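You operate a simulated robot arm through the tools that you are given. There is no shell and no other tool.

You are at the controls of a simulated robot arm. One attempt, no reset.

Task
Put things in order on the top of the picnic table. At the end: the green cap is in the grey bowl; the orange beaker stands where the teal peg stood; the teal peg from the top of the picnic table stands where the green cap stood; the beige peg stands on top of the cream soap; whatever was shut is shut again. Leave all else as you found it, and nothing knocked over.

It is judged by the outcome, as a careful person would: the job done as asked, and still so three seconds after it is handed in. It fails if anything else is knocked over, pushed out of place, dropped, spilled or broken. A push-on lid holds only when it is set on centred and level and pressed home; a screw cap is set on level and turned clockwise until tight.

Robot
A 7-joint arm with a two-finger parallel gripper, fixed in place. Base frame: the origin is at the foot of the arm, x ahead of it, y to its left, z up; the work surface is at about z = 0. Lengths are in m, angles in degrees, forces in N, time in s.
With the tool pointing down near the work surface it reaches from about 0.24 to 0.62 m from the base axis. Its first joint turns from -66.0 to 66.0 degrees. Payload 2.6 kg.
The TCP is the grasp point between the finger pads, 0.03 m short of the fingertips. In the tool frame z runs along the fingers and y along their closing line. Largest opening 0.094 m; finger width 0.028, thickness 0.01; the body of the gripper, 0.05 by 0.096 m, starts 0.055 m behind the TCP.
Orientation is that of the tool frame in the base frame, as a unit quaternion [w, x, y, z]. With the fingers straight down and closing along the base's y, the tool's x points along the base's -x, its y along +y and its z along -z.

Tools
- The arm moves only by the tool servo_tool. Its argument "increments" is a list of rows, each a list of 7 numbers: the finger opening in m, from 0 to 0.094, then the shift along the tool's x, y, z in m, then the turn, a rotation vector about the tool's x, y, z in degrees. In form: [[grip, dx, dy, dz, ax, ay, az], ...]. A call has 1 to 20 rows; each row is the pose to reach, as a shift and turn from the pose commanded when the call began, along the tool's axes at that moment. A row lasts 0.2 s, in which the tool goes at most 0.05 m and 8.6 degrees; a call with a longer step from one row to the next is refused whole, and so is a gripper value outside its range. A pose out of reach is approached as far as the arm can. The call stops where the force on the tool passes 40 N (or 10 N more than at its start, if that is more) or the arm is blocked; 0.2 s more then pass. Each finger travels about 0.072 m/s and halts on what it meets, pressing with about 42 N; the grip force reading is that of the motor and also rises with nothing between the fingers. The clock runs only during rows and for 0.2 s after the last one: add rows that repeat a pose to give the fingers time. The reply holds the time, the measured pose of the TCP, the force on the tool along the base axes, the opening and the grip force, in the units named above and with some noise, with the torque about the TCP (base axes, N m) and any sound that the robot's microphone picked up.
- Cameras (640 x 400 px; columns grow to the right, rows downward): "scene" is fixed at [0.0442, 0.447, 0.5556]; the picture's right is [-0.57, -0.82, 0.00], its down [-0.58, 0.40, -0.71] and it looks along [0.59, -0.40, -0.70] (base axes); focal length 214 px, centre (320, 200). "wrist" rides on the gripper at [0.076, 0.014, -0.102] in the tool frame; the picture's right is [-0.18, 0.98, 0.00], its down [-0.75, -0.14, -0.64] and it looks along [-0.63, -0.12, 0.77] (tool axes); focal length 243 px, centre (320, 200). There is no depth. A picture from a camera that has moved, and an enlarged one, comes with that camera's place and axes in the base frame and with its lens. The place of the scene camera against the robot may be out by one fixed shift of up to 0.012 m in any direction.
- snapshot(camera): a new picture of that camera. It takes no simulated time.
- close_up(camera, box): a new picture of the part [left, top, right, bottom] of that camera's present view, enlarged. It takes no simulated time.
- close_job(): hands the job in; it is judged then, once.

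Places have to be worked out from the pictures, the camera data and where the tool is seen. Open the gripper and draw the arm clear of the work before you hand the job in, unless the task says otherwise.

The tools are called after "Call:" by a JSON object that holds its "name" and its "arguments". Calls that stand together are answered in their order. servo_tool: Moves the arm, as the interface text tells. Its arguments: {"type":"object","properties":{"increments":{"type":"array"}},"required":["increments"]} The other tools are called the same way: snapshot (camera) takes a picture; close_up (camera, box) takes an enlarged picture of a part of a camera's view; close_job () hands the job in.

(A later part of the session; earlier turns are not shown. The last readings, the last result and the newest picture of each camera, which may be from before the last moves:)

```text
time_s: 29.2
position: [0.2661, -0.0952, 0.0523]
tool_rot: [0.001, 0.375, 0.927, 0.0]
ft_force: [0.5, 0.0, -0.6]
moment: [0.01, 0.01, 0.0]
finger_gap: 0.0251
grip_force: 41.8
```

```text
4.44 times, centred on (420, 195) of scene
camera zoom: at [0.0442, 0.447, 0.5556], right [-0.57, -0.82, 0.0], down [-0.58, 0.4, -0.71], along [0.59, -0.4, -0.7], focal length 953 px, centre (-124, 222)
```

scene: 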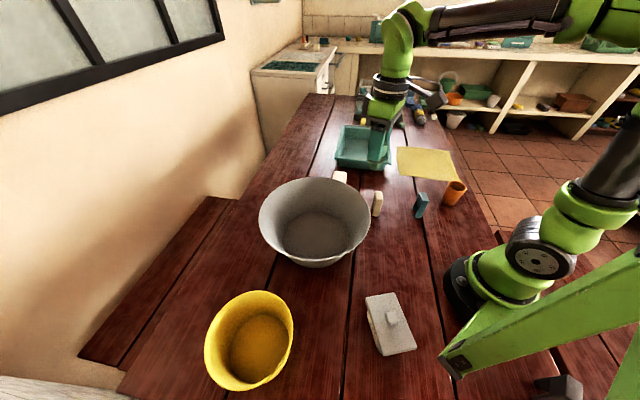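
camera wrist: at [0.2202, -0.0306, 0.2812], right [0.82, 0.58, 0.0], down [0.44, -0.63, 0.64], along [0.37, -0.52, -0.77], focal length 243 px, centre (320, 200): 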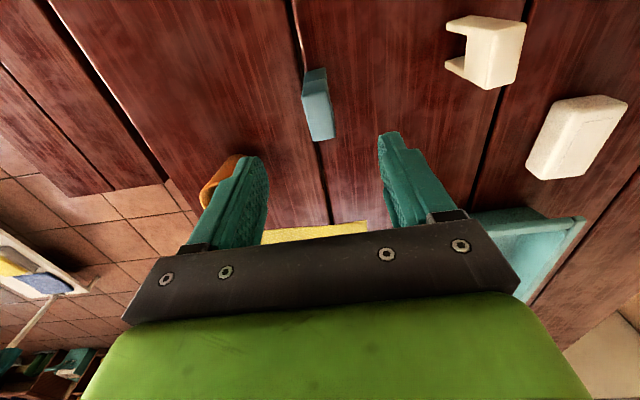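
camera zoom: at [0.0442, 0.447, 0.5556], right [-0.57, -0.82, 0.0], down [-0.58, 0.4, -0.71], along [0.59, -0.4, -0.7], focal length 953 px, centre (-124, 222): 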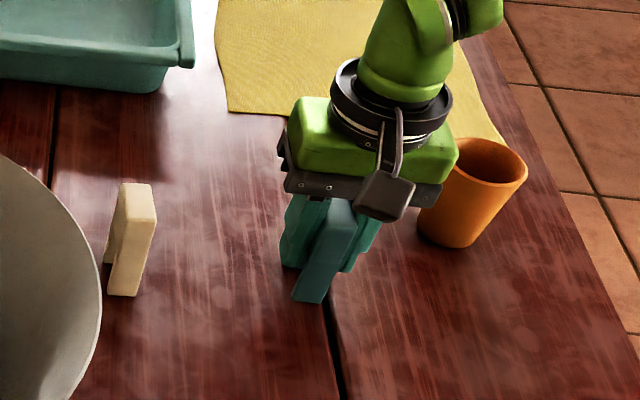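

Gripped at 0.025 gap (rounded edges explain the narrower look of the top). I lift slowly and check.

Call:
{"name": "servo_tool", "arguments": {"increments": [[0.01, 0, 0, -0.004, 0, 0, 0], [0.01, 0, 0, -0.01, 0, 0, 0], [0.01, 0, 0, -0.018, 0, 0, 0], [0.01, 0, 0, -0.03, 0, 0, 0], [0.01, 0, 0, -0.03, 0, 0, 0]]}}

Call:
{"name": "close_up", "arguments": {"camera": "wrist", "box": [200, 80, 440, 260]}}

Call:
{"name": "close_up", "arguments": {"camera": "scene", "box": [360, 150, 480, 240]}}

```text
time_s: 30.4
position: [0.2662, -0.0951, 0.0837]
tool_rot: [0.0, 0.376, 0.926, 0.0]
ft_force: [0.8, -0.2, -0.4]
moment: [-0.01, 0.01, 0.0]
finger_gap: 0.0252
grip_force: 42.2
```

```text
2.22 times, centred on (320, 170) of wrist
camera zoom: at [0.2213, -0.0317, 0.1853], right [0.82, 0.58, 0.0], down [0.44, -0.63, 0.64], along [0.37, -0.52, -0.77], focal length 539 px, centre (320, 267)
```

zoom: 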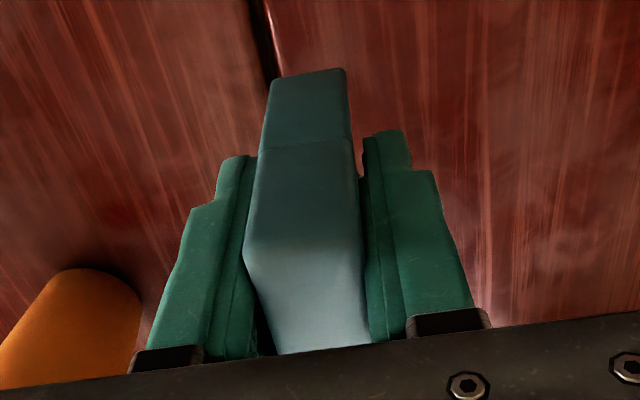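

```text
4.44 times, centred on (420, 195) of scene
camera zoom: at [0.0442, 0.447, 0.5556], right [-0.57, -0.82, 0.0], down [-0.58, 0.4, -0.71], along [0.59, -0.4, -0.7], focal length 953 px, centre (-124, 222)
```

zoom: 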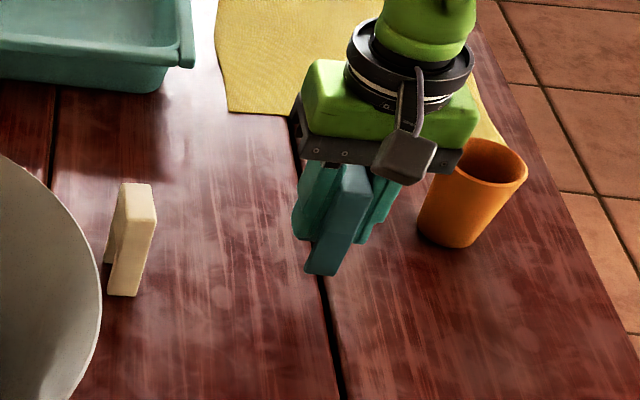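

Held well. I raise it, move to the cap's old spot (0.407, -0.095), and lower to a few mm above the table.

Call:
{"name": "servo_tool", "arguments": {"increments": [[0.01, 0, 0, -0.03, 0, 0, 0], [0.01, -0.0252, 0.0247, -0.045, 0, 0, 0], [0.01, -0.0504, 0.0494, -0.045, 0, 0, 0], [0.01, -0.0756, 0.074, -0.045, 0, 0, 0], [0.01, -0.1008, 0.0987, -0.045, 0, 0, 0], [0.01, -0.1008, 0.0987, -0.045, 0, 0, 0], [0.01, -0.1008, 0.0987, -0.015, 0, 0, 0], [0.01, -0.1008, 0.0987, 0.01, 0, 0, 0], [0.01, -0.1008, 0.0987, 0.022, 0, 0, 0], [0.01, -0.1008, 0.0987, 0.026, 0, 0, 0], [0.01, -0.1008, 0.0987, 0.026, 0, 0, 0]]}}

Call:
{"name": "close_up", "arguments": {"camera": "wrist", "box": [200, 80, 440, 260]}}

Call:
{"name": "close_up", "arguments": {"camera": "scene", "box": [350, 130, 440, 210]}}

```text
time_s: 32.8
position: [0.4067, -0.0956, 0.0565]
tool_rot: [0.0, 0.375, 0.927, 0.0]
ft_force: [-1.0, 0.3, -0.2]
moment: [-0.03, 0.03, -0.02]
finger_gap: 0.0248
grip_force: 41.3
```

```text
2.22 times, centred on (320, 170) of wrist
camera zoom: at [0.362, -0.0309, 0.159], right [0.82, 0.58, 0.0], down [0.44, -0.63, 0.64], along [0.37, -0.52, -0.77], focal length 539 px, centre (320, 267)
```

zoom: 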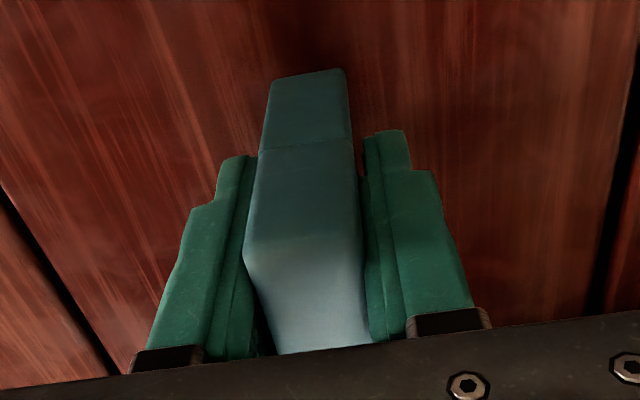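

```text
5.00 times, centred on (395, 170) of scene
camera zoom: at [0.0443, 0.447, 0.5556], right [-0.57, -0.82, 0.0], down [-0.58, 0.4, -0.71], along [0.59, -0.4, -0.7], focal length 1072 px, centre (-55, 350)
```

zoom: 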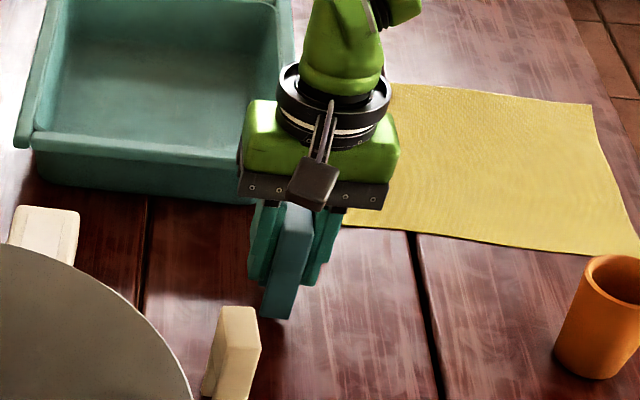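

The peg is over (0.407, -0.095) about 4 mm up. I lower in millimetre steps to touch.

Call:
{"name": "servo_tool", "arguments": {"increments": [[0.01, 0, 0, 0.001, 0, 0, 0], [0.01, 0, 0, 0.002, 0, 0, 0], [0.01, 0, 0, 0.003, 0, 0, 0], [0.01, 0, 0, 0.0035, 0, 0, 0], [0.01, 0, 0, 0.0035, 0, 0, 0]]}}

```text
time_s: 34.0
position: [0.4082, -0.0949, 0.0542]
tool_rot: [0.0, 0.376, 0.927, 0.0]
ft_force: [0.5, 0.3, -0.4]
moment: [-0.04, -0.03, -0.01]
finger_gap: 0.0249
grip_force: 42.0
```

No contact yet, so I go down another millimetre or two.

Call:
{"name": "servo_tool", "arguments": {"increments": [[0.01, 0, 0, 0.0007, 0, 0, 0], [0.01, 0, 0, 0.0014, 0, 0, 0], [0.01, 0, 0, 0.0014, 0, 0, 0]]}}

```text
time_s: 34.8
position: [0.4071, -0.0942, 0.0531]
tool_rot: [0.002, 0.376, 0.927, 0.0]
ft_force: [-9.2, 2.9, 27.1]
moment: [0.16, 0.49, -0.02]
finger_gap: 0.0252
grip_force: 42.4
```

Contact at 27 N. I ease off by about a millimetre, open slowly, and rise straight up.

Call:
{"name": "servo_tool", "arguments": {"increments": [[0.01, 0, 0, -0.0009, 0, 0, 0], [0.01, 0, 0, -0.0009, 0, 0, 0], [0.03, 0, 0, -0.0009, 0, 0, 0], [0.045, 0, 0, -0.0009, 0, 0, 0], [0.055, 0, 0, -0.0009, 0, 0, 0], [0.055, 0, 0, -0.0009, 0, 0, 0], [0.055, 0, 0, -0.02, 0, 0, 0], [0.055, 0, 0, -0.06, 0, 0, 0], [0.055, 0, 0, -0.1, 0, 0, 0], [0.055, 0, 0, -0.14, 0, 0, 0], [0.055, 0, 0, -0.14, 0, 0, 0]]}}

Call:
{"name": "snapshot", "arguments": {"camera": "wrist"}}

Call:
{"name": "close_up", "arguments": {"camera": "scene", "box": [350, 140, 480, 230]}}

```text
time_s: 37.2
position: [0.4091, -0.0946, 0.1928]
tool_rot: [0.0, 0.375, 0.927, 0.0]
ft_force: [0.0, -1.1, 0.4]
moment: [0.03, 0.04, 0.02]
finger_gap: 0.0552
grip_force: 0.1
```

```text
taken
camera wrist: at [0.3636, -0.0309, 0.2948], right [0.82, 0.58, 0.0], down [0.44, -0.63, 0.64], along [0.37, -0.52, -0.77], focal length 243 px, centre (320, 200)
```

wrist: 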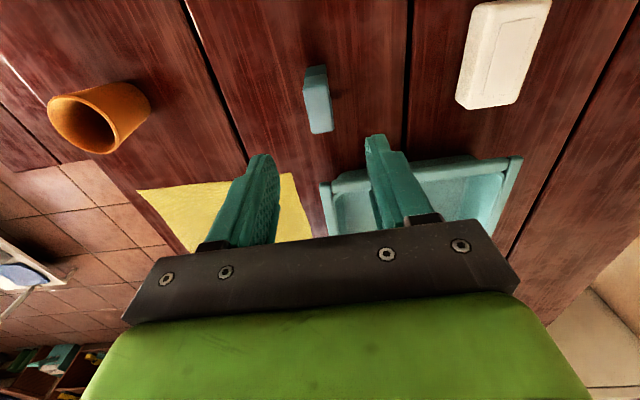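

```text
4.44 times, centred on (415, 185) of scene
camera zoom: at [0.0442, 0.447, 0.5556], right [-0.57, -0.82, 0.0], down [-0.58, 0.4, -0.71], along [0.59, -0.4, -0.7], focal length 953 px, centre (-102, 267)
```

zoom: 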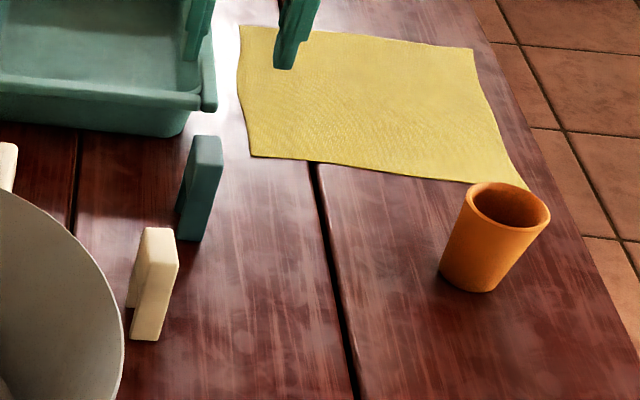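

The teal peg stands upright at the cap's old spot. Now I move above the beaker near (0.235, -0.235) and check it.

Call:
{"name": "servo_tool", "arguments": {"increments": [[0.06, 0.0044, -0.0369, 0, 0, 0, 0], [0.07, 0.0088, -0.0739, 0, 0, 0, 0], [0.08, 0.0132, -0.1108, 0, 0, 0, 0], [0.09, 0.0175, -0.1477, 0, 0, 0, 0], [0.09, 0.0219, -0.1847, 0, 0, 0, 0], [0.09, 0.0263, -0.2216, 0, 0, 0, 0], [0.09, 0.0263, -0.2216, 0, 0, 0, 0]]}}

Call:
{"name": "snapshot", "arguments": {"camera": "wrist"}}

Call:
{"name": "close_up", "arguments": {"camera": "wrist", "box": [240, 20, 400, 140]}}

Call:
{"name": "close_up", "arguments": {"camera": "scene", "box": [410, 140, 490, 220]}}

```text
time_s: 38.8
position: [0.2353, -0.237, 0.1924]
tool_rot: [0.0, 0.375, 0.927, 0.0]
ft_force: [-0.4, -0.7, 0.0]
moment: [0.01, 0.01, -0.04]
finger_gap: 0.0901
grip_force: 0.0
```

```text
taken
camera wrist: at [0.1889, -0.1722, 0.294], right [0.82, 0.58, 0.0], down [0.44, -0.63, 0.64], along [0.37, -0.52, -0.77], focal length 243 px, centre (320, 200)
```

wrist: 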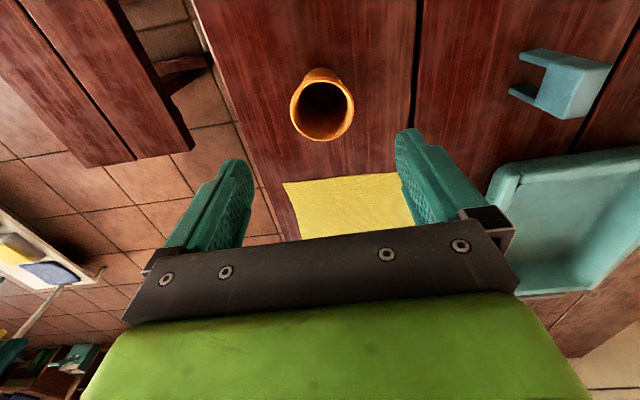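

```text
3.33 times, centred on (320, 80) of wrist
camera zoom: at [0.1889, -0.1722, 0.294], right [0.82, 0.58, 0.0], down [0.44, -0.63, 0.64], along [0.37, -0.52, -0.77], focal length 809 px, centre (320, 600)
```

zoom: 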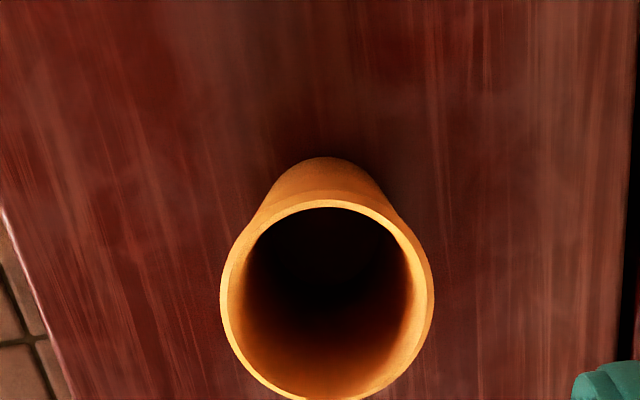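

```text
5.00 times, centred on (450, 180) of scene
camera zoom: at [0.0442, 0.447, 0.5556], right [-0.57, -0.82, 0.0], down [-0.58, 0.4, -0.71], along [0.59, -0.4, -0.7], focal length 1072 px, centre (-330, 300)
```

zoom: 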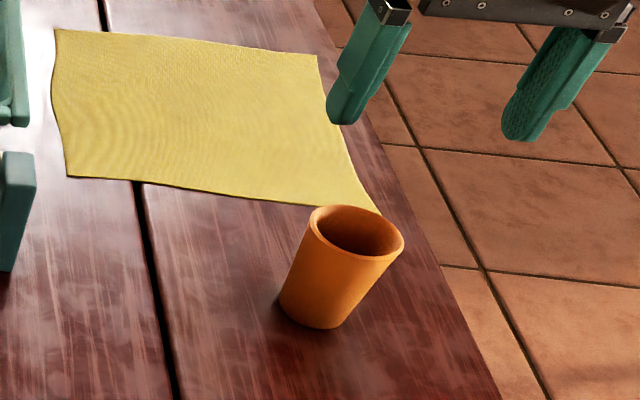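

The beaker's centre reads (0.235, -0.2345), rim about 0.056 wide and 0.08 high, and it looks empty. I lower over it with fingers wide and close gently at z ≈ 0.06.

Call:
{"name": "servo_tool", "arguments": {"increments": [[0.09, -0.0005, 0.0015, 0.04, 0, 0, 0], [0.09, -0.0005, 0.0015, 0.08, 0, 0, 0], [0.09, -0.0005, 0.0015, 0.115, 0, 0, 0], [0.09, -0.0005, 0.0015, 0.132, 0, 0, 0], [0.09, -0.0005, 0.0015, 0.132, 0, 0, 0], [0.08, -0.0005, 0.0015, 0.132, 0, 0, 0], [0.07, -0.0005, 0.0015, 0.132, 0, 0, 0], [0.062, -0.0005, 0.0015, 0.132, 0, 0, 0], [0.056, -0.0005, 0.0015, 0.132, 0, 0, 0], [0.052, -0.0005, 0.0015, 0.132, 0, 0, 0], [0.048, -0.0005, 0.0015, 0.132, 0, 0, 0], [0.044, -0.0005, 0.0015, 0.132, 0, 0, 0], [0.044, -0.0005, 0.0015, 0.132, 0, 0, 0]]}}

Call:
{"name": "close_up", "arguments": {"camera": "wrist", "box": [180, 60, 460, 260]}}

Call:
{"name": "close_up", "arguments": {"camera": "scene", "box": [410, 140, 490, 220]}}

```text
time_s: 41.6
position: [0.2363, -0.2342, 0.0599]
tool_rot: [0.0, 0.376, 0.927, 0.0]
ft_force: [-0.8, -0.2, 0.7]
moment: [0.01, -0.02, -0.05]
finger_gap: 0.0558
grip_force: 41.9
```

```text
2.00 times, centred on (320, 160) of wrist
camera zoom: at [0.1907, -0.1712, 0.1618], right [0.82, 0.58, 0.0], down [0.44, -0.63, 0.64], along [0.37, -0.52, -0.77], focal length 485 px, centre (320, 280)
```

zoom: 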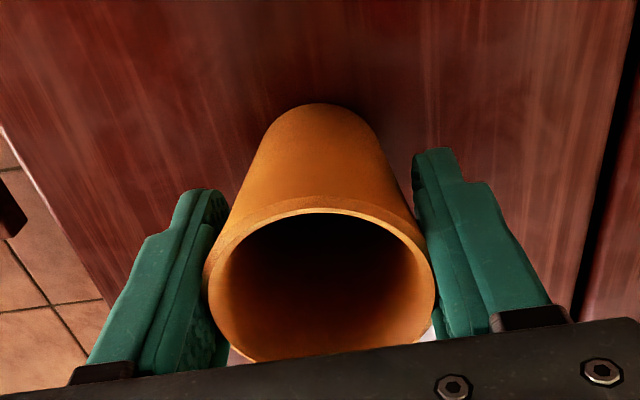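

```text
5.00 times, centred on (450, 180) of scene
camera zoom: at [0.0442, 0.447, 0.5556], right [-0.57, -0.82, 0.0], down [-0.58, 0.4, -0.71], along [0.59, -0.4, -0.7], focal length 1072 px, centre (-330, 300)
```

zoom: 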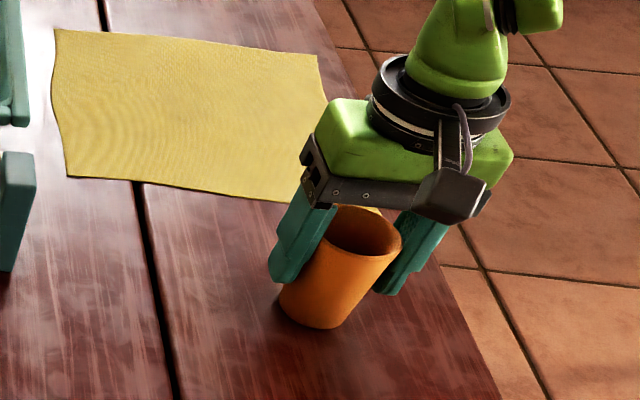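

Gripped at the rim width (0.0558). I lift slowly by 2.5 cm and check.

Call:
{"name": "servo_tool", "arguments": {"increments": [[0.044, 0, 0, -0.004, 0, 0, 0], [0.044, 0, 0, -0.01, 0, 0, 0], [0.044, 0, 0, -0.018, 0, 0, 0], [0.044, 0, 0, -0.027, 0, 0, 0], [0.044, 0, 0, -0.027, 0, 0, 0]]}}

Call:
{"name": "close_up", "arguments": {"camera": "wrist", "box": [180, 60, 460, 260]}}

Call:
{"name": "close_up", "arguments": {"camera": "scene", "box": [410, 140, 490, 220]}}

```text
time_s: 42.8
position: [0.2359, -0.235, 0.0869]
tool_rot: [0.0, 0.375, 0.927, 0.0]
ft_force: [-0.4, 0.2, -0.6]
moment: [0.01, 0.0, 0.03]
finger_gap: 0.056
grip_force: 42.2
```

```text
2.00 times, centred on (320, 160) of wrist
camera zoom: at [0.1908, -0.1708, 0.189], right [0.82, 0.58, 0.0], down [0.44, -0.63, 0.64], along [0.37, -0.52, -0.77], focal length 485 px, centre (320, 280)
```

zoom: 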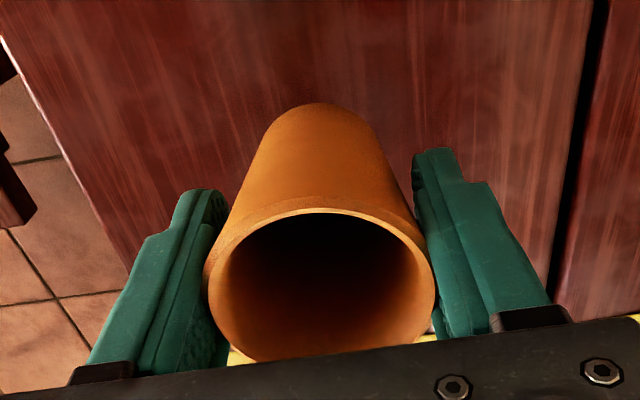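

```text
5.00 times, centred on (450, 180) of scene
camera zoom: at [0.0442, 0.447, 0.5556], right [-0.57, -0.82, 0.0], down [-0.58, 0.4, -0.71], along [0.59, -0.4, -0.7], focal length 1072 px, centre (-330, 300)
```

zoom: 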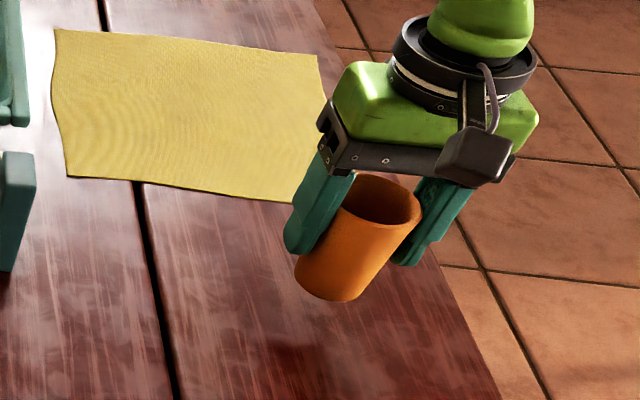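

Held upright. I carry it to the teal peg's old spot (0.266, -0.095) and lower to ~4 mm above the table.

Call:
{"name": "servo_tool", "arguments": {"increments": [[0.044, 0, 0, -0.025, 0, 0, 0], [0.044, 0.019, 0.0303, -0.03, 0, 0, 0], [0.044, 0.038, 0.0607, -0.03, 0, 0, 0], [0.044, 0.0571, 0.091, -0.03, 0, 0, 0], [0.044, 0.0761, 0.1213, -0.03, 0, 0, 0], [0.044, 0.0761, 0.1213, -0.03, 0, 0, 0], [0.044, 0.0761, 0.1213, -0.005, 0, 0, 0], [0.044, 0.0761, 0.1213, 0.015, 0, 0, 0], [0.044, 0.0761, 0.1213, 0.023, 0, 0, 0], [0.044, 0.0761, 0.1213, 0.023, 0, 0, 0]]}}

Call:
{"name": "close_up", "arguments": {"camera": "wrist", "box": [180, 60, 460, 260]}}

Call:
{"name": "close_up", "arguments": {"camera": "scene", "box": [360, 150, 480, 240]}}

```text
time_s: 45.0
position: [0.2658, -0.0942, 0.0637]
tool_rot: [0.0, 0.375, 0.927, 0.0]
ft_force: [0.2, 0.5, -1.4]
moment: [-0.02, 0.0, 0.05]
finger_gap: 0.0558
grip_force: 41.9
```

```text
2.00 times, centred on (320, 160) of wrist
camera zoom: at [0.2209, -0.0314, 0.1659], right [0.82, 0.58, 0.0], down [0.44, -0.63, 0.64], along [0.37, -0.52, -0.77], focal length 485 px, centre (320, 280)
```

zoom: 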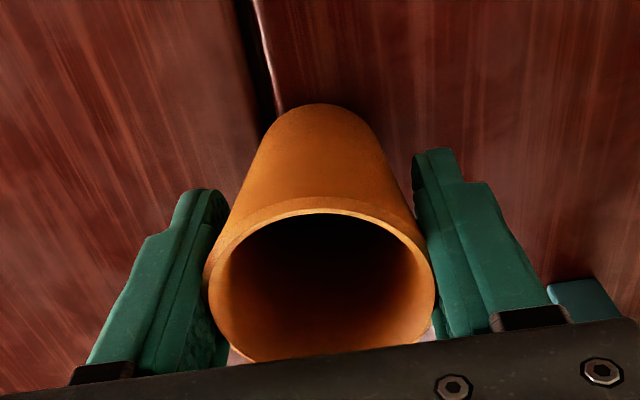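

```text
4.44 times, centred on (420, 195) of scene
camera zoom: at [0.0443, 0.447, 0.5556], right [-0.57, -0.82, 0.0], down [-0.58, 0.4, -0.71], along [0.59, -0.4, -0.7], focal length 953 px, centre (-124, 222)
```

zoom: 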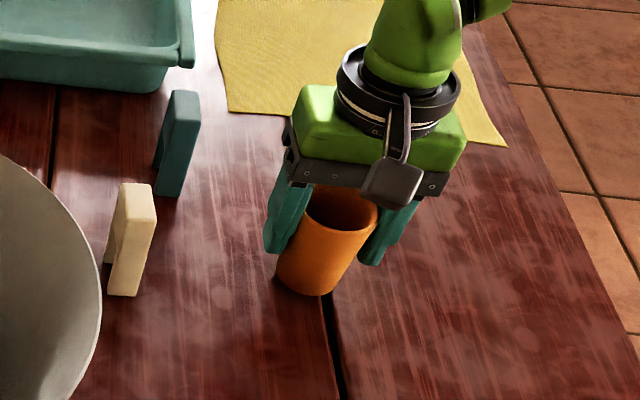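

Above the right spot (0.266, -0.095). I lower gently to touch.

Call:
{"name": "servo_tool", "arguments": {"increments": [[0.044, 0, 0, 0.001, 0, 0, 0], [0.044, 0, 0, 0.002, 0, 0, 0], [0.044, 0, 0, 0.003, 0, 0, 0], [0.044, 0, 0, 0.003, 0, 0, 0]]}}

```text
time_s: 46.0
position: [0.2658, -0.0947, 0.0617]
tool_rot: [0.0, 0.375, 0.927, 0.0]
ft_force: [0.6, 0.9, -0.1]
moment: [-0.02, -0.01, -0.01]
finger_gap: 0.056
grip_force: 41.8
```

No contact yet; another millimetre and a half.

Call:
{"name": "servo_tool", "arguments": {"increments": [[0.044, 0, 0, 0.0007, 0, 0, 0], [0.044, 0, 0, 0.0014, 0, 0, 0], [0.044, 0, 0, 0.0014, 0, 0, 0]]}}

```text
time_s: 46.8
position: [0.2645, -0.0958, 0.0604]
tool_rot: [0.0, 0.375, 0.927, 0.0]
ft_force: [-0.7, 0.1, 4.0]
moment: [0.04, -0.02, 0.0]
finger_gap: 0.0556
grip_force: 42.3
```

Light contact (4 N). I open and rise straight up.

Call:
{"name": "servo_tool", "arguments": {"increments": [[0.058, 0, 0, 0, 0, 0, 0], [0.066, 0, 0, 0, 0, 0, 0], [0.076, 0, 0, 0, 0, 0, 0], [0.085, 0, 0, 0, 0, 0, 0], [0.085, 0, 0, 0, 0, 0, 0], [0.085, 0, 0, -0.02, 0, 0, 0], [0.085, 0, 0, -0.06, 0, 0, 0], [0.085, 0, 0, -0.1, 0, 0, 0], [0.085, 0, 0, -0.14, 0, 0, 0], [0.085, 0, 0, -0.14, 0, 0, 0]]}}

Call:
{"name": "snapshot", "arguments": {"camera": "wrist"}}

Call:
{"name": "close_up", "arguments": {"camera": "scene", "box": [320, 130, 480, 230]}}

```text
time_s: 49.0
position: [0.2679, -0.0956, 0.1993]
tool_rot: [0.0, 0.375, 0.927, -0.001]
ft_force: [0.3, -0.4, 0.4]
moment: [0.01, -0.01, 0.05]
finger_gap: 0.085
grip_force: 0.0
```

```text
taken
camera wrist: at [0.2217, -0.0317, 0.3022], right [0.82, 0.58, 0.0], down [0.44, -0.63, 0.64], along [0.37, -0.52, -0.77], focal length 243 px, centre (320, 200)
```

wrist: 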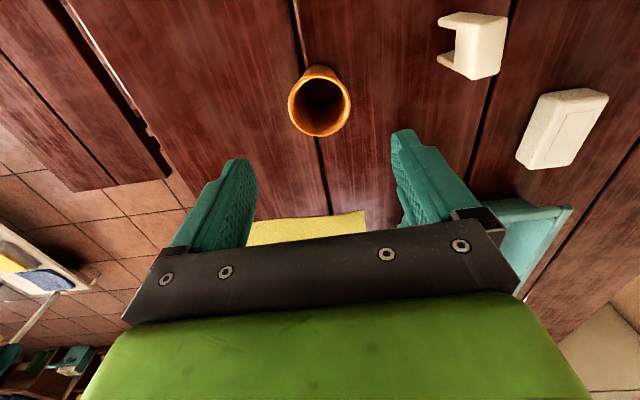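

```text
4.00 times, centred on (400, 180) of scene
camera zoom: at [0.0442, 0.447, 0.5556], right [-0.57, -0.82, 0.0], down [-0.58, 0.4, -0.71], along [0.59, -0.4, -0.7], focal length 858 px, centre (0, 280)
```

zoom: 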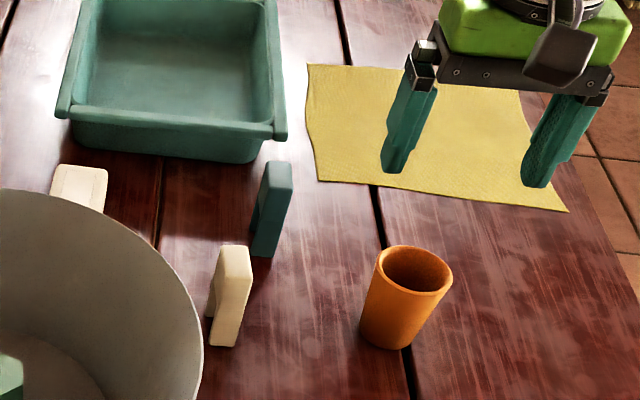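

The beaker stands where the teal peg was. Now I move above the beige peg at (0.351, 0.019) and align to it.

Call:
{"name": "servo_tool", "arguments": {"increments": [[0.08, 0.0047, 0.0351, 0, 0, 0, -2], [0.07, 0.0093, 0.0703, 0, 0, 0, -4], [0.06, 0.014, 0.1054, 0, 0, 0, -6], [0.06, 0.0186, 0.1405, 0, 0, 0, -7.2], [0.06, 0.0186, 0.1405, 0, 0, 0, -7.2], [0.06, 0.0186, 0.1405, 0, 0, 0, -7.2]]}}

Call:
{"name": "snapshot", "arguments": {"camera": "wrist"}}

Call:
{"name": "close_up", "arguments": {"camera": "wrist", "box": [260, 40, 380, 150]}}

Call:
{"name": "close_up", "arguments": {"camera": "wrist", "box": [400, 60, 560, 180]}}

```text
time_s: 50.4
position: [0.351, 0.0175, 0.1989]
tool_rot: [-0.001, 0.316, 0.949, 0.0]
ft_force: [0.3, -0.4, 0.0]
moment: [0.0, 0.0, -0.01]
finger_gap: 0.0599
grip_force: 0.0
```

```text
taken
camera wrist: at [0.2977, 0.0766, 0.302], right [0.74, 0.68, 0.0], down [0.52, -0.57, 0.64], along [0.43, -0.47, -0.77], focal length 243 px, centre (320, 200)
```

wrist: 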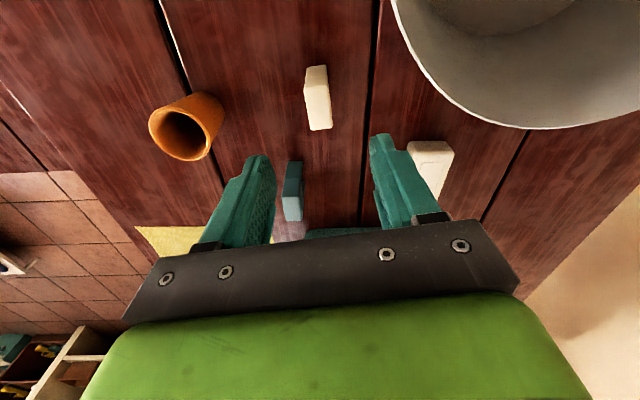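

```text
3.64 times, centred on (320, 95) of wrist
camera zoom: at [0.2977, 0.0766, 0.302], right [0.74, 0.68, 0.0], down [0.52, -0.57, 0.64], along [0.43, -0.47, -0.77], focal length 882 px, centre (320, 582)
```

zoom: 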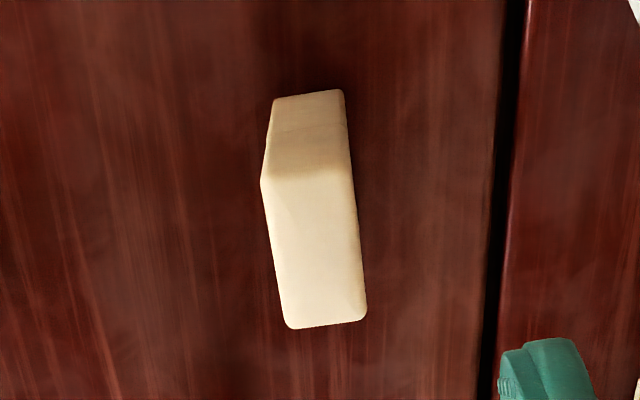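

```text
3.33 times, centred on (480, 120) of wrist
camera zoom: at [0.2977, 0.0766, 0.302], right [0.74, 0.68, 0.0], down [0.52, -0.57, 0.64], along [0.43, -0.47, -0.77], focal length 809 px, centre (-213, 467)
```

zoom: 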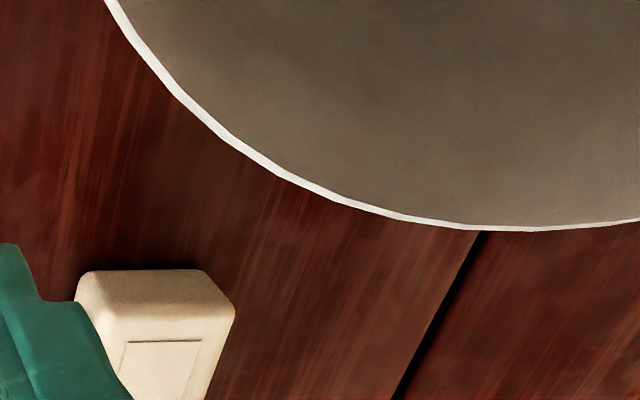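

The beige peg is almost centred; its long side reads about -39°, so I trim the turn by 2° and shift ~2 mm while going down, then close slowly.

Call:
{"name": "servo_tool", "arguments": {"increments": [[0.06, -0.0025, -0.0013, 0.04, 0, 0, 2], [0.055, -0.0025, -0.0013, 0.08, 0, 0, 2], [0.05, -0.0025, -0.0013, 0.12, 0, 0, 2], [0.05, -0.0025, -0.0013, 0.138, 0, 0, 2], [0.05, -0.0025, -0.0013, 0.1465, 0, 0, 2], [0.05, -0.0025, -0.0013, 0.1465, 0, 0, 2], [0.04, -0.0025, -0.0013, 0.1465, 0, 0, 2], [0.032, -0.0025, -0.0013, 0.1465, 0, 0, 2], [0.026, -0.0025, -0.0013, 0.1465, 0, 0, 2], [0.022, -0.0025, -0.0013, 0.1465, 0, 0, 2], [0.018, -0.0025, -0.0013, 0.1465, 0, 0, 2], [0.01, -0.0025, -0.0013, 0.1465, 0, 0, 2], [0.01, -0.0025, -0.0013, 0.1465, 0, 0, 2]]}}

Call:
{"name": "close_up", "arguments": {"camera": "wrist", "box": [200, 80, 440, 260]}}

Call:
{"name": "close_up", "arguments": {"camera": "scene", "box": [320, 140, 440, 230]}}

```text
time_s: 53.2
position: [0.3505, 0.0156, 0.0538]
tool_rot: [0.0, 0.333, 0.943, 0.001]
ft_force: [-0.6, 0.8, -0.3]
moment: [-0.02, 0.0, -0.02]
finger_gap: 0.0251
grip_force: 41.8
```

```text
2.22 times, centred on (320, 170) of wrist
camera zoom: at [0.3002, 0.0758, 0.1557], right [0.76, 0.65, 0.0], down [0.5, -0.58, 0.64], along [0.42, -0.49, -0.77], focal length 539 px, centre (320, 267)
```

zoom: 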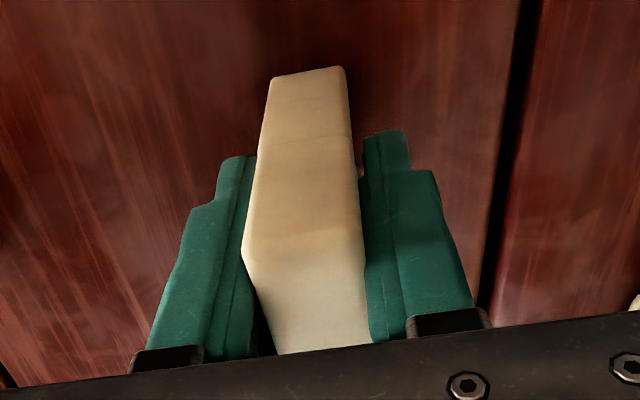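

```text
4.44 times, centred on (380, 185) of scene
camera zoom: at [0.0443, 0.447, 0.5556], right [-0.57, -0.82, 0.0], down [-0.58, 0.4, -0.71], along [0.59, -0.4, -0.7], focal length 953 px, centre (53, 267)
```

zoom: 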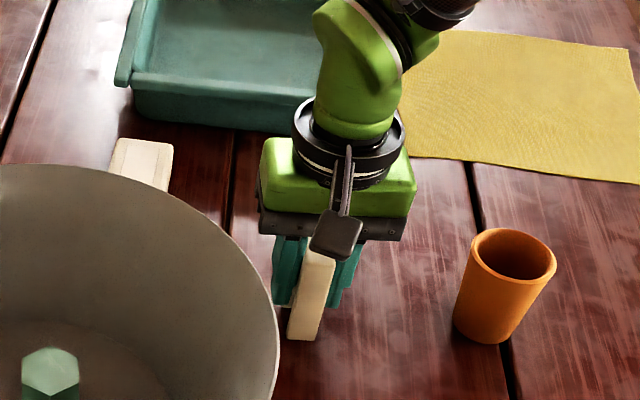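

Gripped at 0.025 like the teal peg. I lift slowly, first 3 cm then to z ≈ 0.2, and check.

Call:
{"name": "servo_tool", "arguments": {"increments": [[0.01, 0, 0, -0.004, 0, 0, 0], [0.01, 0, 0, -0.01, 0, 0, 0], [0.01, 0, 0, -0.02, 0, 0, 0], [0.01, 0, 0, -0.04, 0, 0, 0], [0.01, 0, 0, -0.08, 0, 0, 0], [0.01, 0, 0, -0.12, 0, 0, 0], [0.01, 0, 0, -0.15, 0, 0, 0], [0.01, 0, 0, -0.15, 0, 0, 0]]}}

Call:
{"name": "snapshot", "arguments": {"camera": "wrist"}}

Call:
{"name": "snapshot", "arguments": {"camera": "scene"}}

```text
time_s: 55.0
position: [0.3516, 0.0169, 0.2043]
tool_rot: [0.0, 0.333, 0.943, 0.001]
ft_force: [1.3, -0.2, 0.5]
moment: [-0.01, -0.04, -0.02]
finger_gap: 0.025
grip_force: 42.5
```

```text
taken
camera wrist: at [0.3011, 0.0766, 0.3059], right [0.76, 0.65, 0.0], down [0.5, -0.58, 0.64], along [0.42, -0.49, -0.77], focal length 243 px, centre (320, 200)
```

wrist: 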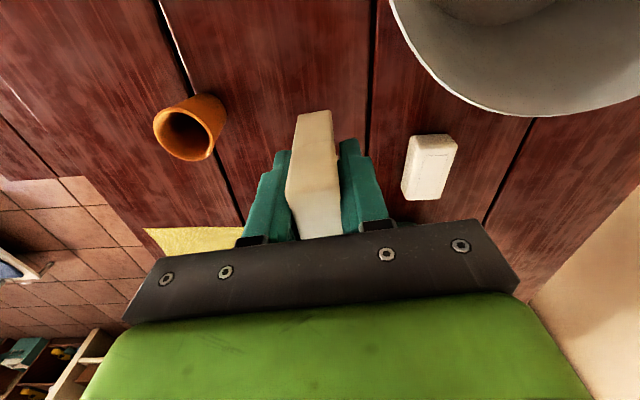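

```text
taken
```

scene: 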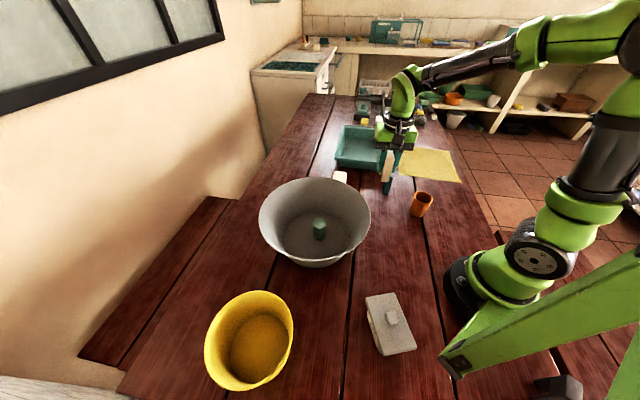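

Held. I enlarge the soap in this view to refine its centre.

Call:
{"name": "close_up", "arguments": {"camera": "wrist", "box": [385, 120, 475, 210]}}

Call:
{"name": "close_up", "arguments": {"camera": "scene", "box": [320, 160, 365, 195]}}

```text
4.44 times, centred on (430, 165) of wrist
camera zoom: at [0.3011, 0.0766, 0.3059], right [0.76, 0.65, 0.0], down [0.5, -0.58, 0.64], along [0.42, -0.49, -0.77], focal length 1078 px, centre (-169, 356)
```

zoom: 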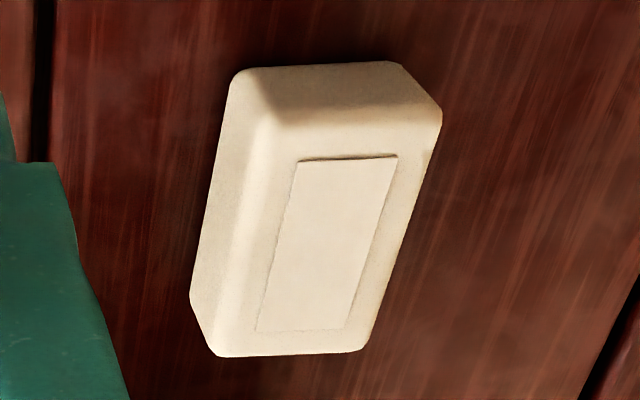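

```text
11.43 times, centred on (342, 178) of scene
camera zoom: at [0.0442, 0.447, 0.5556], right [-0.57, -0.82, 0.0], down [-0.58, 0.4, -0.71], along [0.59, -0.4, -0.7], focal length 2451 px, centre (63, 457)
```

zoom: 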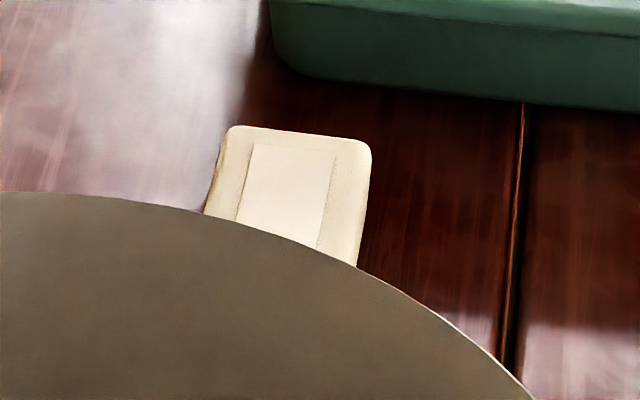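

The soap's label centre reads about (0.540, 0.034), heading -45°. I move the peg over it, turn it to line up, and hover to check from nearer.

Call:
{"name": "servo_tool", "arguments": {"increments": [[0.01, -0.0273, 0.0262, 0, 0, 0, 1.5], [0.01, -0.0547, 0.0524, 0, 0, 0, 3], [0.01, -0.082, 0.0785, 0, 0, 0, 4.5], [0.01, -0.1094, 0.1047, 0, 0, 0, 6.3], [0.01, -0.1367, 0.1309, 0, 0, 0, 6.3], [0.01, -0.1367, 0.1309, 0.02, 0, 0, 6.3], [0.01, -0.1367, 0.1309, 0.05, 0, 0, 6.3], [0.01, -0.1367, 0.1309, 0.05, 0, 0, 6.3]]}}

Call:
{"name": "snapshot", "arguments": {"camera": "wrist"}}

Call:
{"name": "close_up", "arguments": {"camera": "wrist", "box": [240, 60, 400, 220]}}

Call:
{"name": "close_up", "arguments": {"camera": "scene", "box": [310, 110, 400, 200]}}

```text
time_s: 56.8
position: [0.5387, 0.0325, 0.1527]
tool_rot: [0.0, 0.384, 0.923, 0.0]
ft_force: [0.3, -0.4, -0.5]
moment: [-0.01, -0.01, -0.02]
finger_gap: 0.0249
grip_force: 42.0
```

```text
taken
camera wrist: at [0.4957, 0.0981, 0.2543], right [0.83, 0.56, 0.0], down [0.43, -0.63, 0.64], along [0.36, -0.53, -0.77], focal length 243 px, centre (320, 200)
```

wrist: 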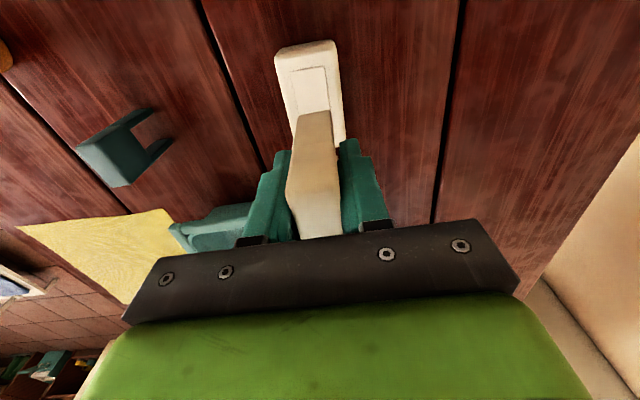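

```text
2.50 times, centred on (320, 140) of wrist
camera zoom: at [0.4957, 0.0981, 0.2543], right [0.83, 0.56, 0.0], down [0.43, -0.63, 0.64], along [0.36, -0.53, -0.77], focal length 606 px, centre (320, 350)
```

zoom: 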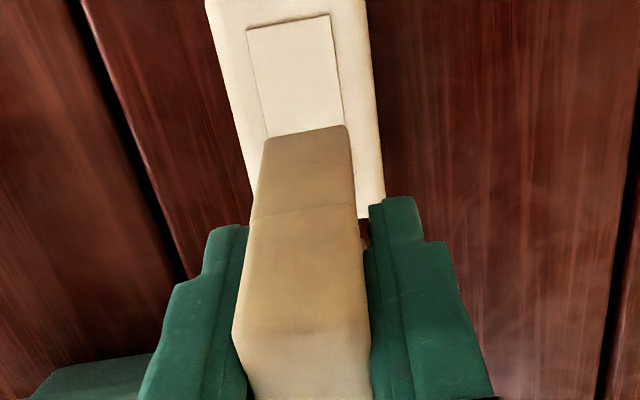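

```text
4.44 times, centred on (355, 155) of scene
camera zoom: at [0.0443, 0.447, 0.5556], right [-0.57, -0.82, 0.0], down [-0.58, 0.4, -0.71], along [0.59, -0.4, -0.7], focal length 953 px, centre (164, 400)
```

zoom: 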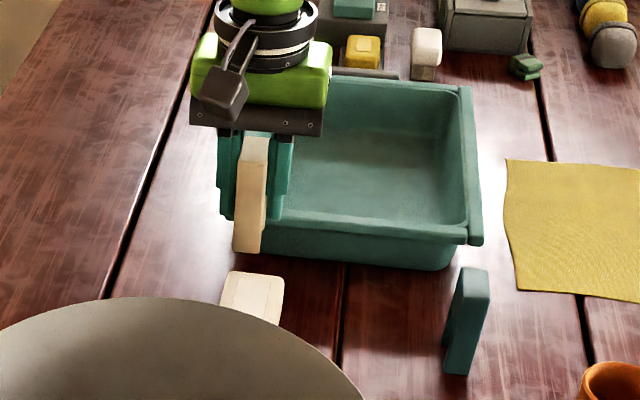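

From this close view the soap's centreline lies about 6 mm to the tool's -y side and its axis is ~1.5° off. I correct that and descend until the peg's feet are ~1.5 cm above the soap, then look again.

Call:
{"name": "servo_tool", "arguments": {"increments": [[0.01, 0, -0.003, 0, 0, 0, 0.8], [0.01, 0, -0.006, 0, 0, 0, 1.5], [0.01, 0, -0.006, 0.025, 0, 0, 1.5], [0.01, 0, -0.006, 0.045, 0, 0, 1.5], [0.01, 0, -0.006, 0.055, 0, 0, 1.5], [0.01, 0, -0.006, 0.055, 0, 0, 1.5]]}}

Call:
{"name": "snapshot", "arguments": {"camera": "wrist"}}

Call:
{"name": "close_up", "arguments": {"camera": "wrist", "box": [240, 60, 400, 220]}}

Call:
{"name": "close_up", "arguments": {"camera": "scene", "box": [310, 110, 400, 200]}}

```text
time_s: 58.2
position: [0.5358, 0.0274, 0.0973]
tool_rot: [0.0, 0.396, 0.918, 0.0]
ft_force: [0.5, -0.8, -0.9]
moment: [-0.02, -0.04, -0.02]
finger_gap: 0.0249
grip_force: 42.1
```

```text
taken
camera wrist: at [0.4936, 0.0942, 0.2001], right [0.84, 0.54, 0.0], down [0.41, -0.65, 0.64], along [0.35, -0.54, -0.77], focal length 243 px, centre (320, 200)
```

wrist: 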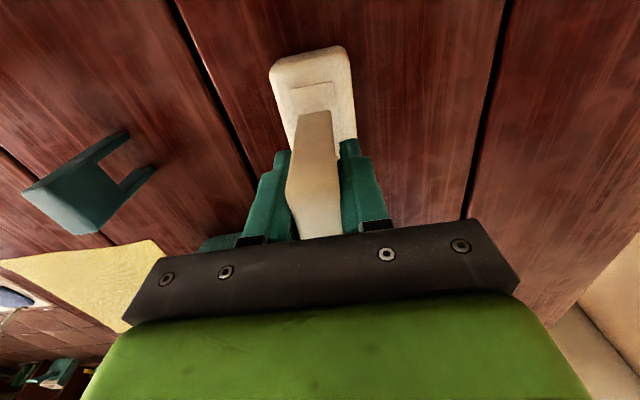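

```text
2.50 times, centred on (320, 140) of wrist
camera zoom: at [0.4936, 0.0942, 0.2001], right [0.84, 0.54, 0.0], down [0.41, -0.65, 0.64], along [0.35, -0.54, -0.77], focal length 606 px, centre (320, 350)
```

zoom: 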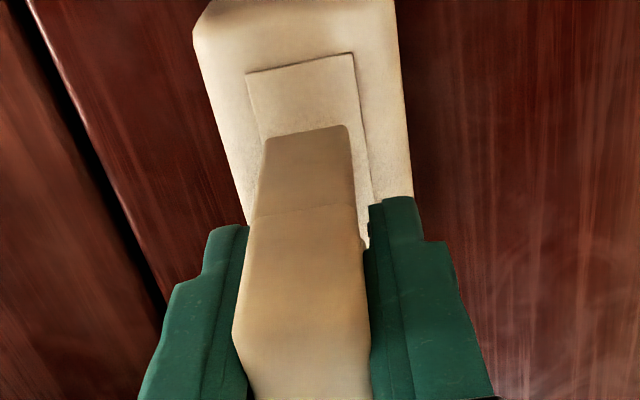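

```text
4.44 times, centred on (355, 155) of scene
camera zoom: at [0.0443, 0.447, 0.5556], right [-0.57, -0.82, 0.0], down [-0.58, 0.4, -0.71], along [0.59, -0.4, -0.7], focal length 953 px, centre (164, 400)
```

zoom: 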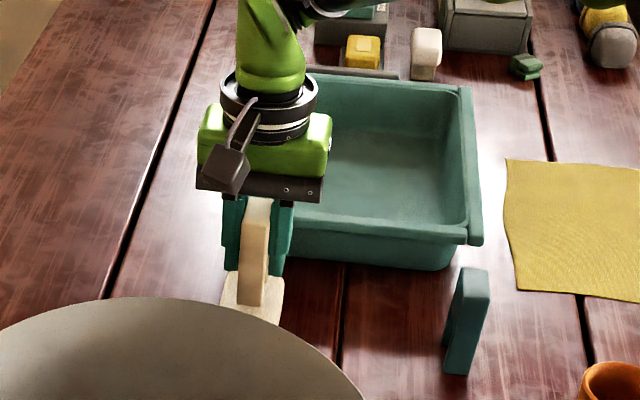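

Now the label's centreline is within 0.5 mm of the peg and parallel to it, and lengthwise it is within ~2 mm. I lower to just above the soap.

Call:
{"name": "servo_tool", "arguments": {"increments": [[0.01, 0, 0, 0.006, 0, 0, 0], [0.01, 0, 0, 0.01, 0, 0, 0], [0.01, 0, 0, 0.012, 0, 0, 0], [0.01, 0, 0, 0.0135, 0, 0, 0], [0.01, 0, 0, 0.0135, 0, 0, 0]]}}

Call:
{"name": "close_up", "arguments": {"camera": "wrist", "box": [240, 60, 400, 220]}}

Call:
{"name": "close_up", "arguments": {"camera": "scene", "box": [320, 140, 380, 190]}}

```text
time_s: 59.4
position: [0.5381, 0.0281, 0.0871]
tool_rot: [0.004, 0.396, 0.918, 0.002]
ft_force: [-3.1, 1.0, 34.2]
moment: [0.08, 0.31, -0.06]
finger_gap: 0.0247
grip_force: 41.6
```

```text
2.50 times, centred on (320, 140) of wrist
camera zoom: at [0.4942, 0.094, 0.1901], right [0.84, 0.54, 0.01], down [0.41, -0.65, 0.65], along [0.35, -0.54, -0.76], focal length 606 px, centre (320, 350)
```

zoom: 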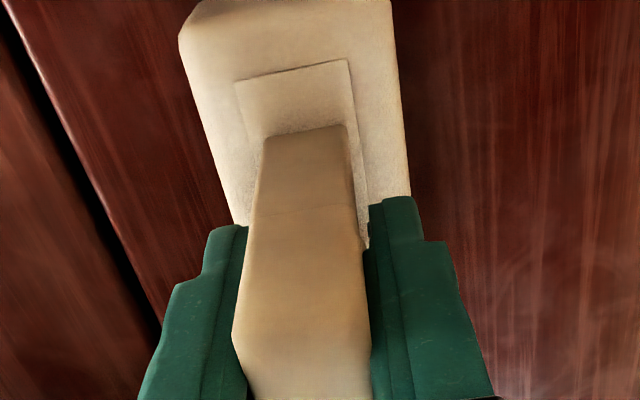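

```text
8.00 times, centred on (350, 165) of scene
camera zoom: at [0.044, 0.447, 0.5556], right [-0.57, -0.82, 0.0], down [-0.58, 0.4, -0.71], along [0.59, -0.4, -0.7], focal length 1716 px, centre (80, 480)
```

zoom: 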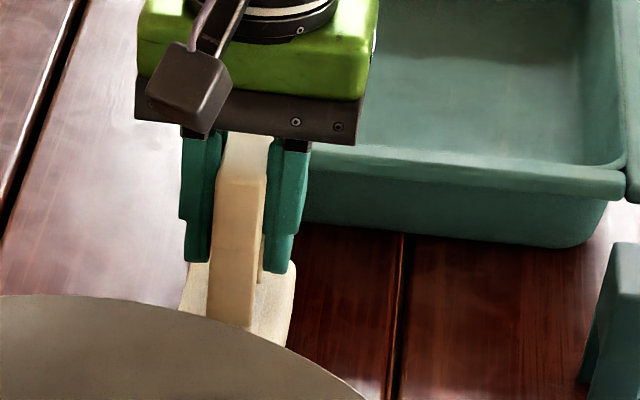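

Contact came sooner than expected (34 N at z = 0.087), so the soap is about 0.034 high. With that height the peg is ~4 mm too far along the soap, so I lift 4 mm off, shift, and set it down lightly.

Call:
{"name": "servo_tool", "arguments": {"increments": [[0.01, 0, 0, -0.003, 0, 0, 0], [0.01, 0, 0, -0.0075, 0, 0, 0], [0.01, 0.002, -0.0004, -0.0075, 0, 0, 0], [0.01, 0.004, -0.0007, -0.0075, 0, 0, 0], [0.01, 0.004, -0.0007, -0.0055, 0, 0, 0], [0.01, 0.004, -0.0007, -0.0045, 0, 0, 0], [0.01, 0.004, -0.0007, -0.0045, 0, 0, 0]]}}

Call:
{"name": "close_up", "arguments": {"camera": "wrist", "box": [240, 60, 400, 220]}}

```text
time_s: 61.0
position: [0.5334, 0.0307, 0.0882]
tool_rot: [0.0, 0.397, 0.918, 0.0]
ft_force: [-0.5, 0.5, -0.4]
moment: [-0.02, 0.02, 0.01]
finger_gap: 0.0249
grip_force: 42.2
```

```text
2.50 times, centred on (320, 140) of wrist
camera zoom: at [0.4904, 0.0961, 0.1908], right [0.84, 0.54, 0.0], down [0.41, -0.65, 0.64], along [0.35, -0.54, -0.77], focal length 606 px, centre (320, 350)
```

zoom: 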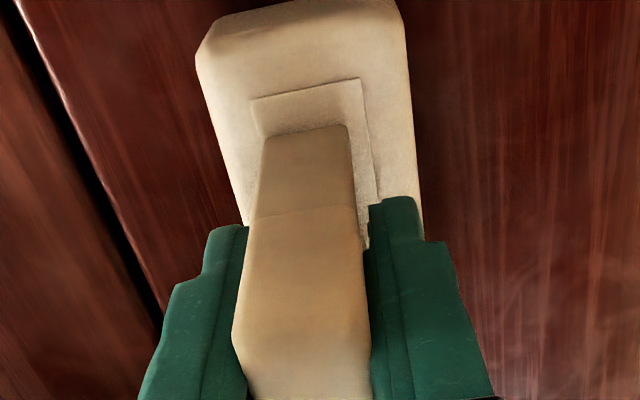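

No contact now; lengthwise it is centred, and sideways the label is ~1.7 mm to +y. I correct this and lower by fractions of a millimetre.

Call:
{"name": "servo_tool", "arguments": {"increments": [[0.01, 0, 0.0016, 0, 0, 0, 0], [0.01, 0, 0.0016, 0.0005, 0, 0, 0], [0.01, 0, 0.0016, 0.001, 0, 0, 0], [0.01, 0, 0.0016, 0.001, 0, 0, 0]]}}

Call:
{"name": "close_up", "arguments": {"camera": "wrist", "box": [240, 60, 400, 220]}}

```text
time_s: 62.0
position: [0.5344, 0.0322, 0.0879]
tool_rot: [0.001, 0.397, 0.918, -0.001]
ft_force: [-1.0, -0.3, 5.0]
moment: [-0.06, -0.05, -0.01]
finger_gap: 0.0251
grip_force: 42.0
```

```text
2.50 times, centred on (320, 140) of wrist
camera zoom: at [0.4917, 0.0975, 0.1906], right [0.84, 0.54, 0.0], down [0.41, -0.65, 0.64], along [0.35, -0.54, -0.77], focal length 606 px, centre (320, 350)
```

zoom: 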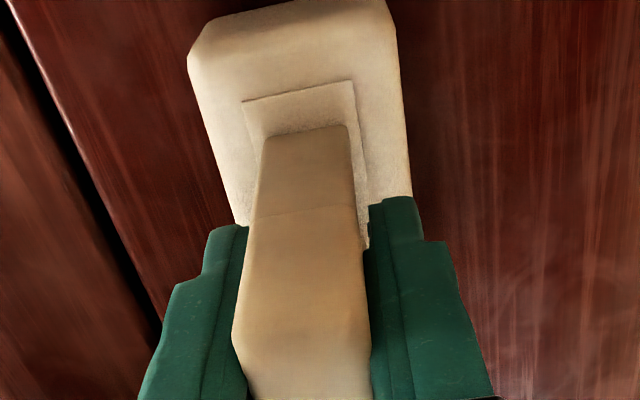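

Light contact (5 N) and the peg sits centred within the label. I press a touch more to be sure it is seated, then see the force.

Call:
{"name": "servo_tool", "arguments": {"increments": [[0.01, 0, 0, 0.0005, 0, 0, 0], [0.01, 0, 0, 0.0005, 0, 0, 0]]}}

```text
time_s: 62.6
position: [0.5339, 0.0322, 0.0885]
tool_rot: [0.001, 0.396, 0.918, 0.001]
ft_force: [-1.7, 0.2, 11.9]
moment: [-0.08, 0.06, 0.01]
finger_gap: 0.025
grip_force: 41.7
```

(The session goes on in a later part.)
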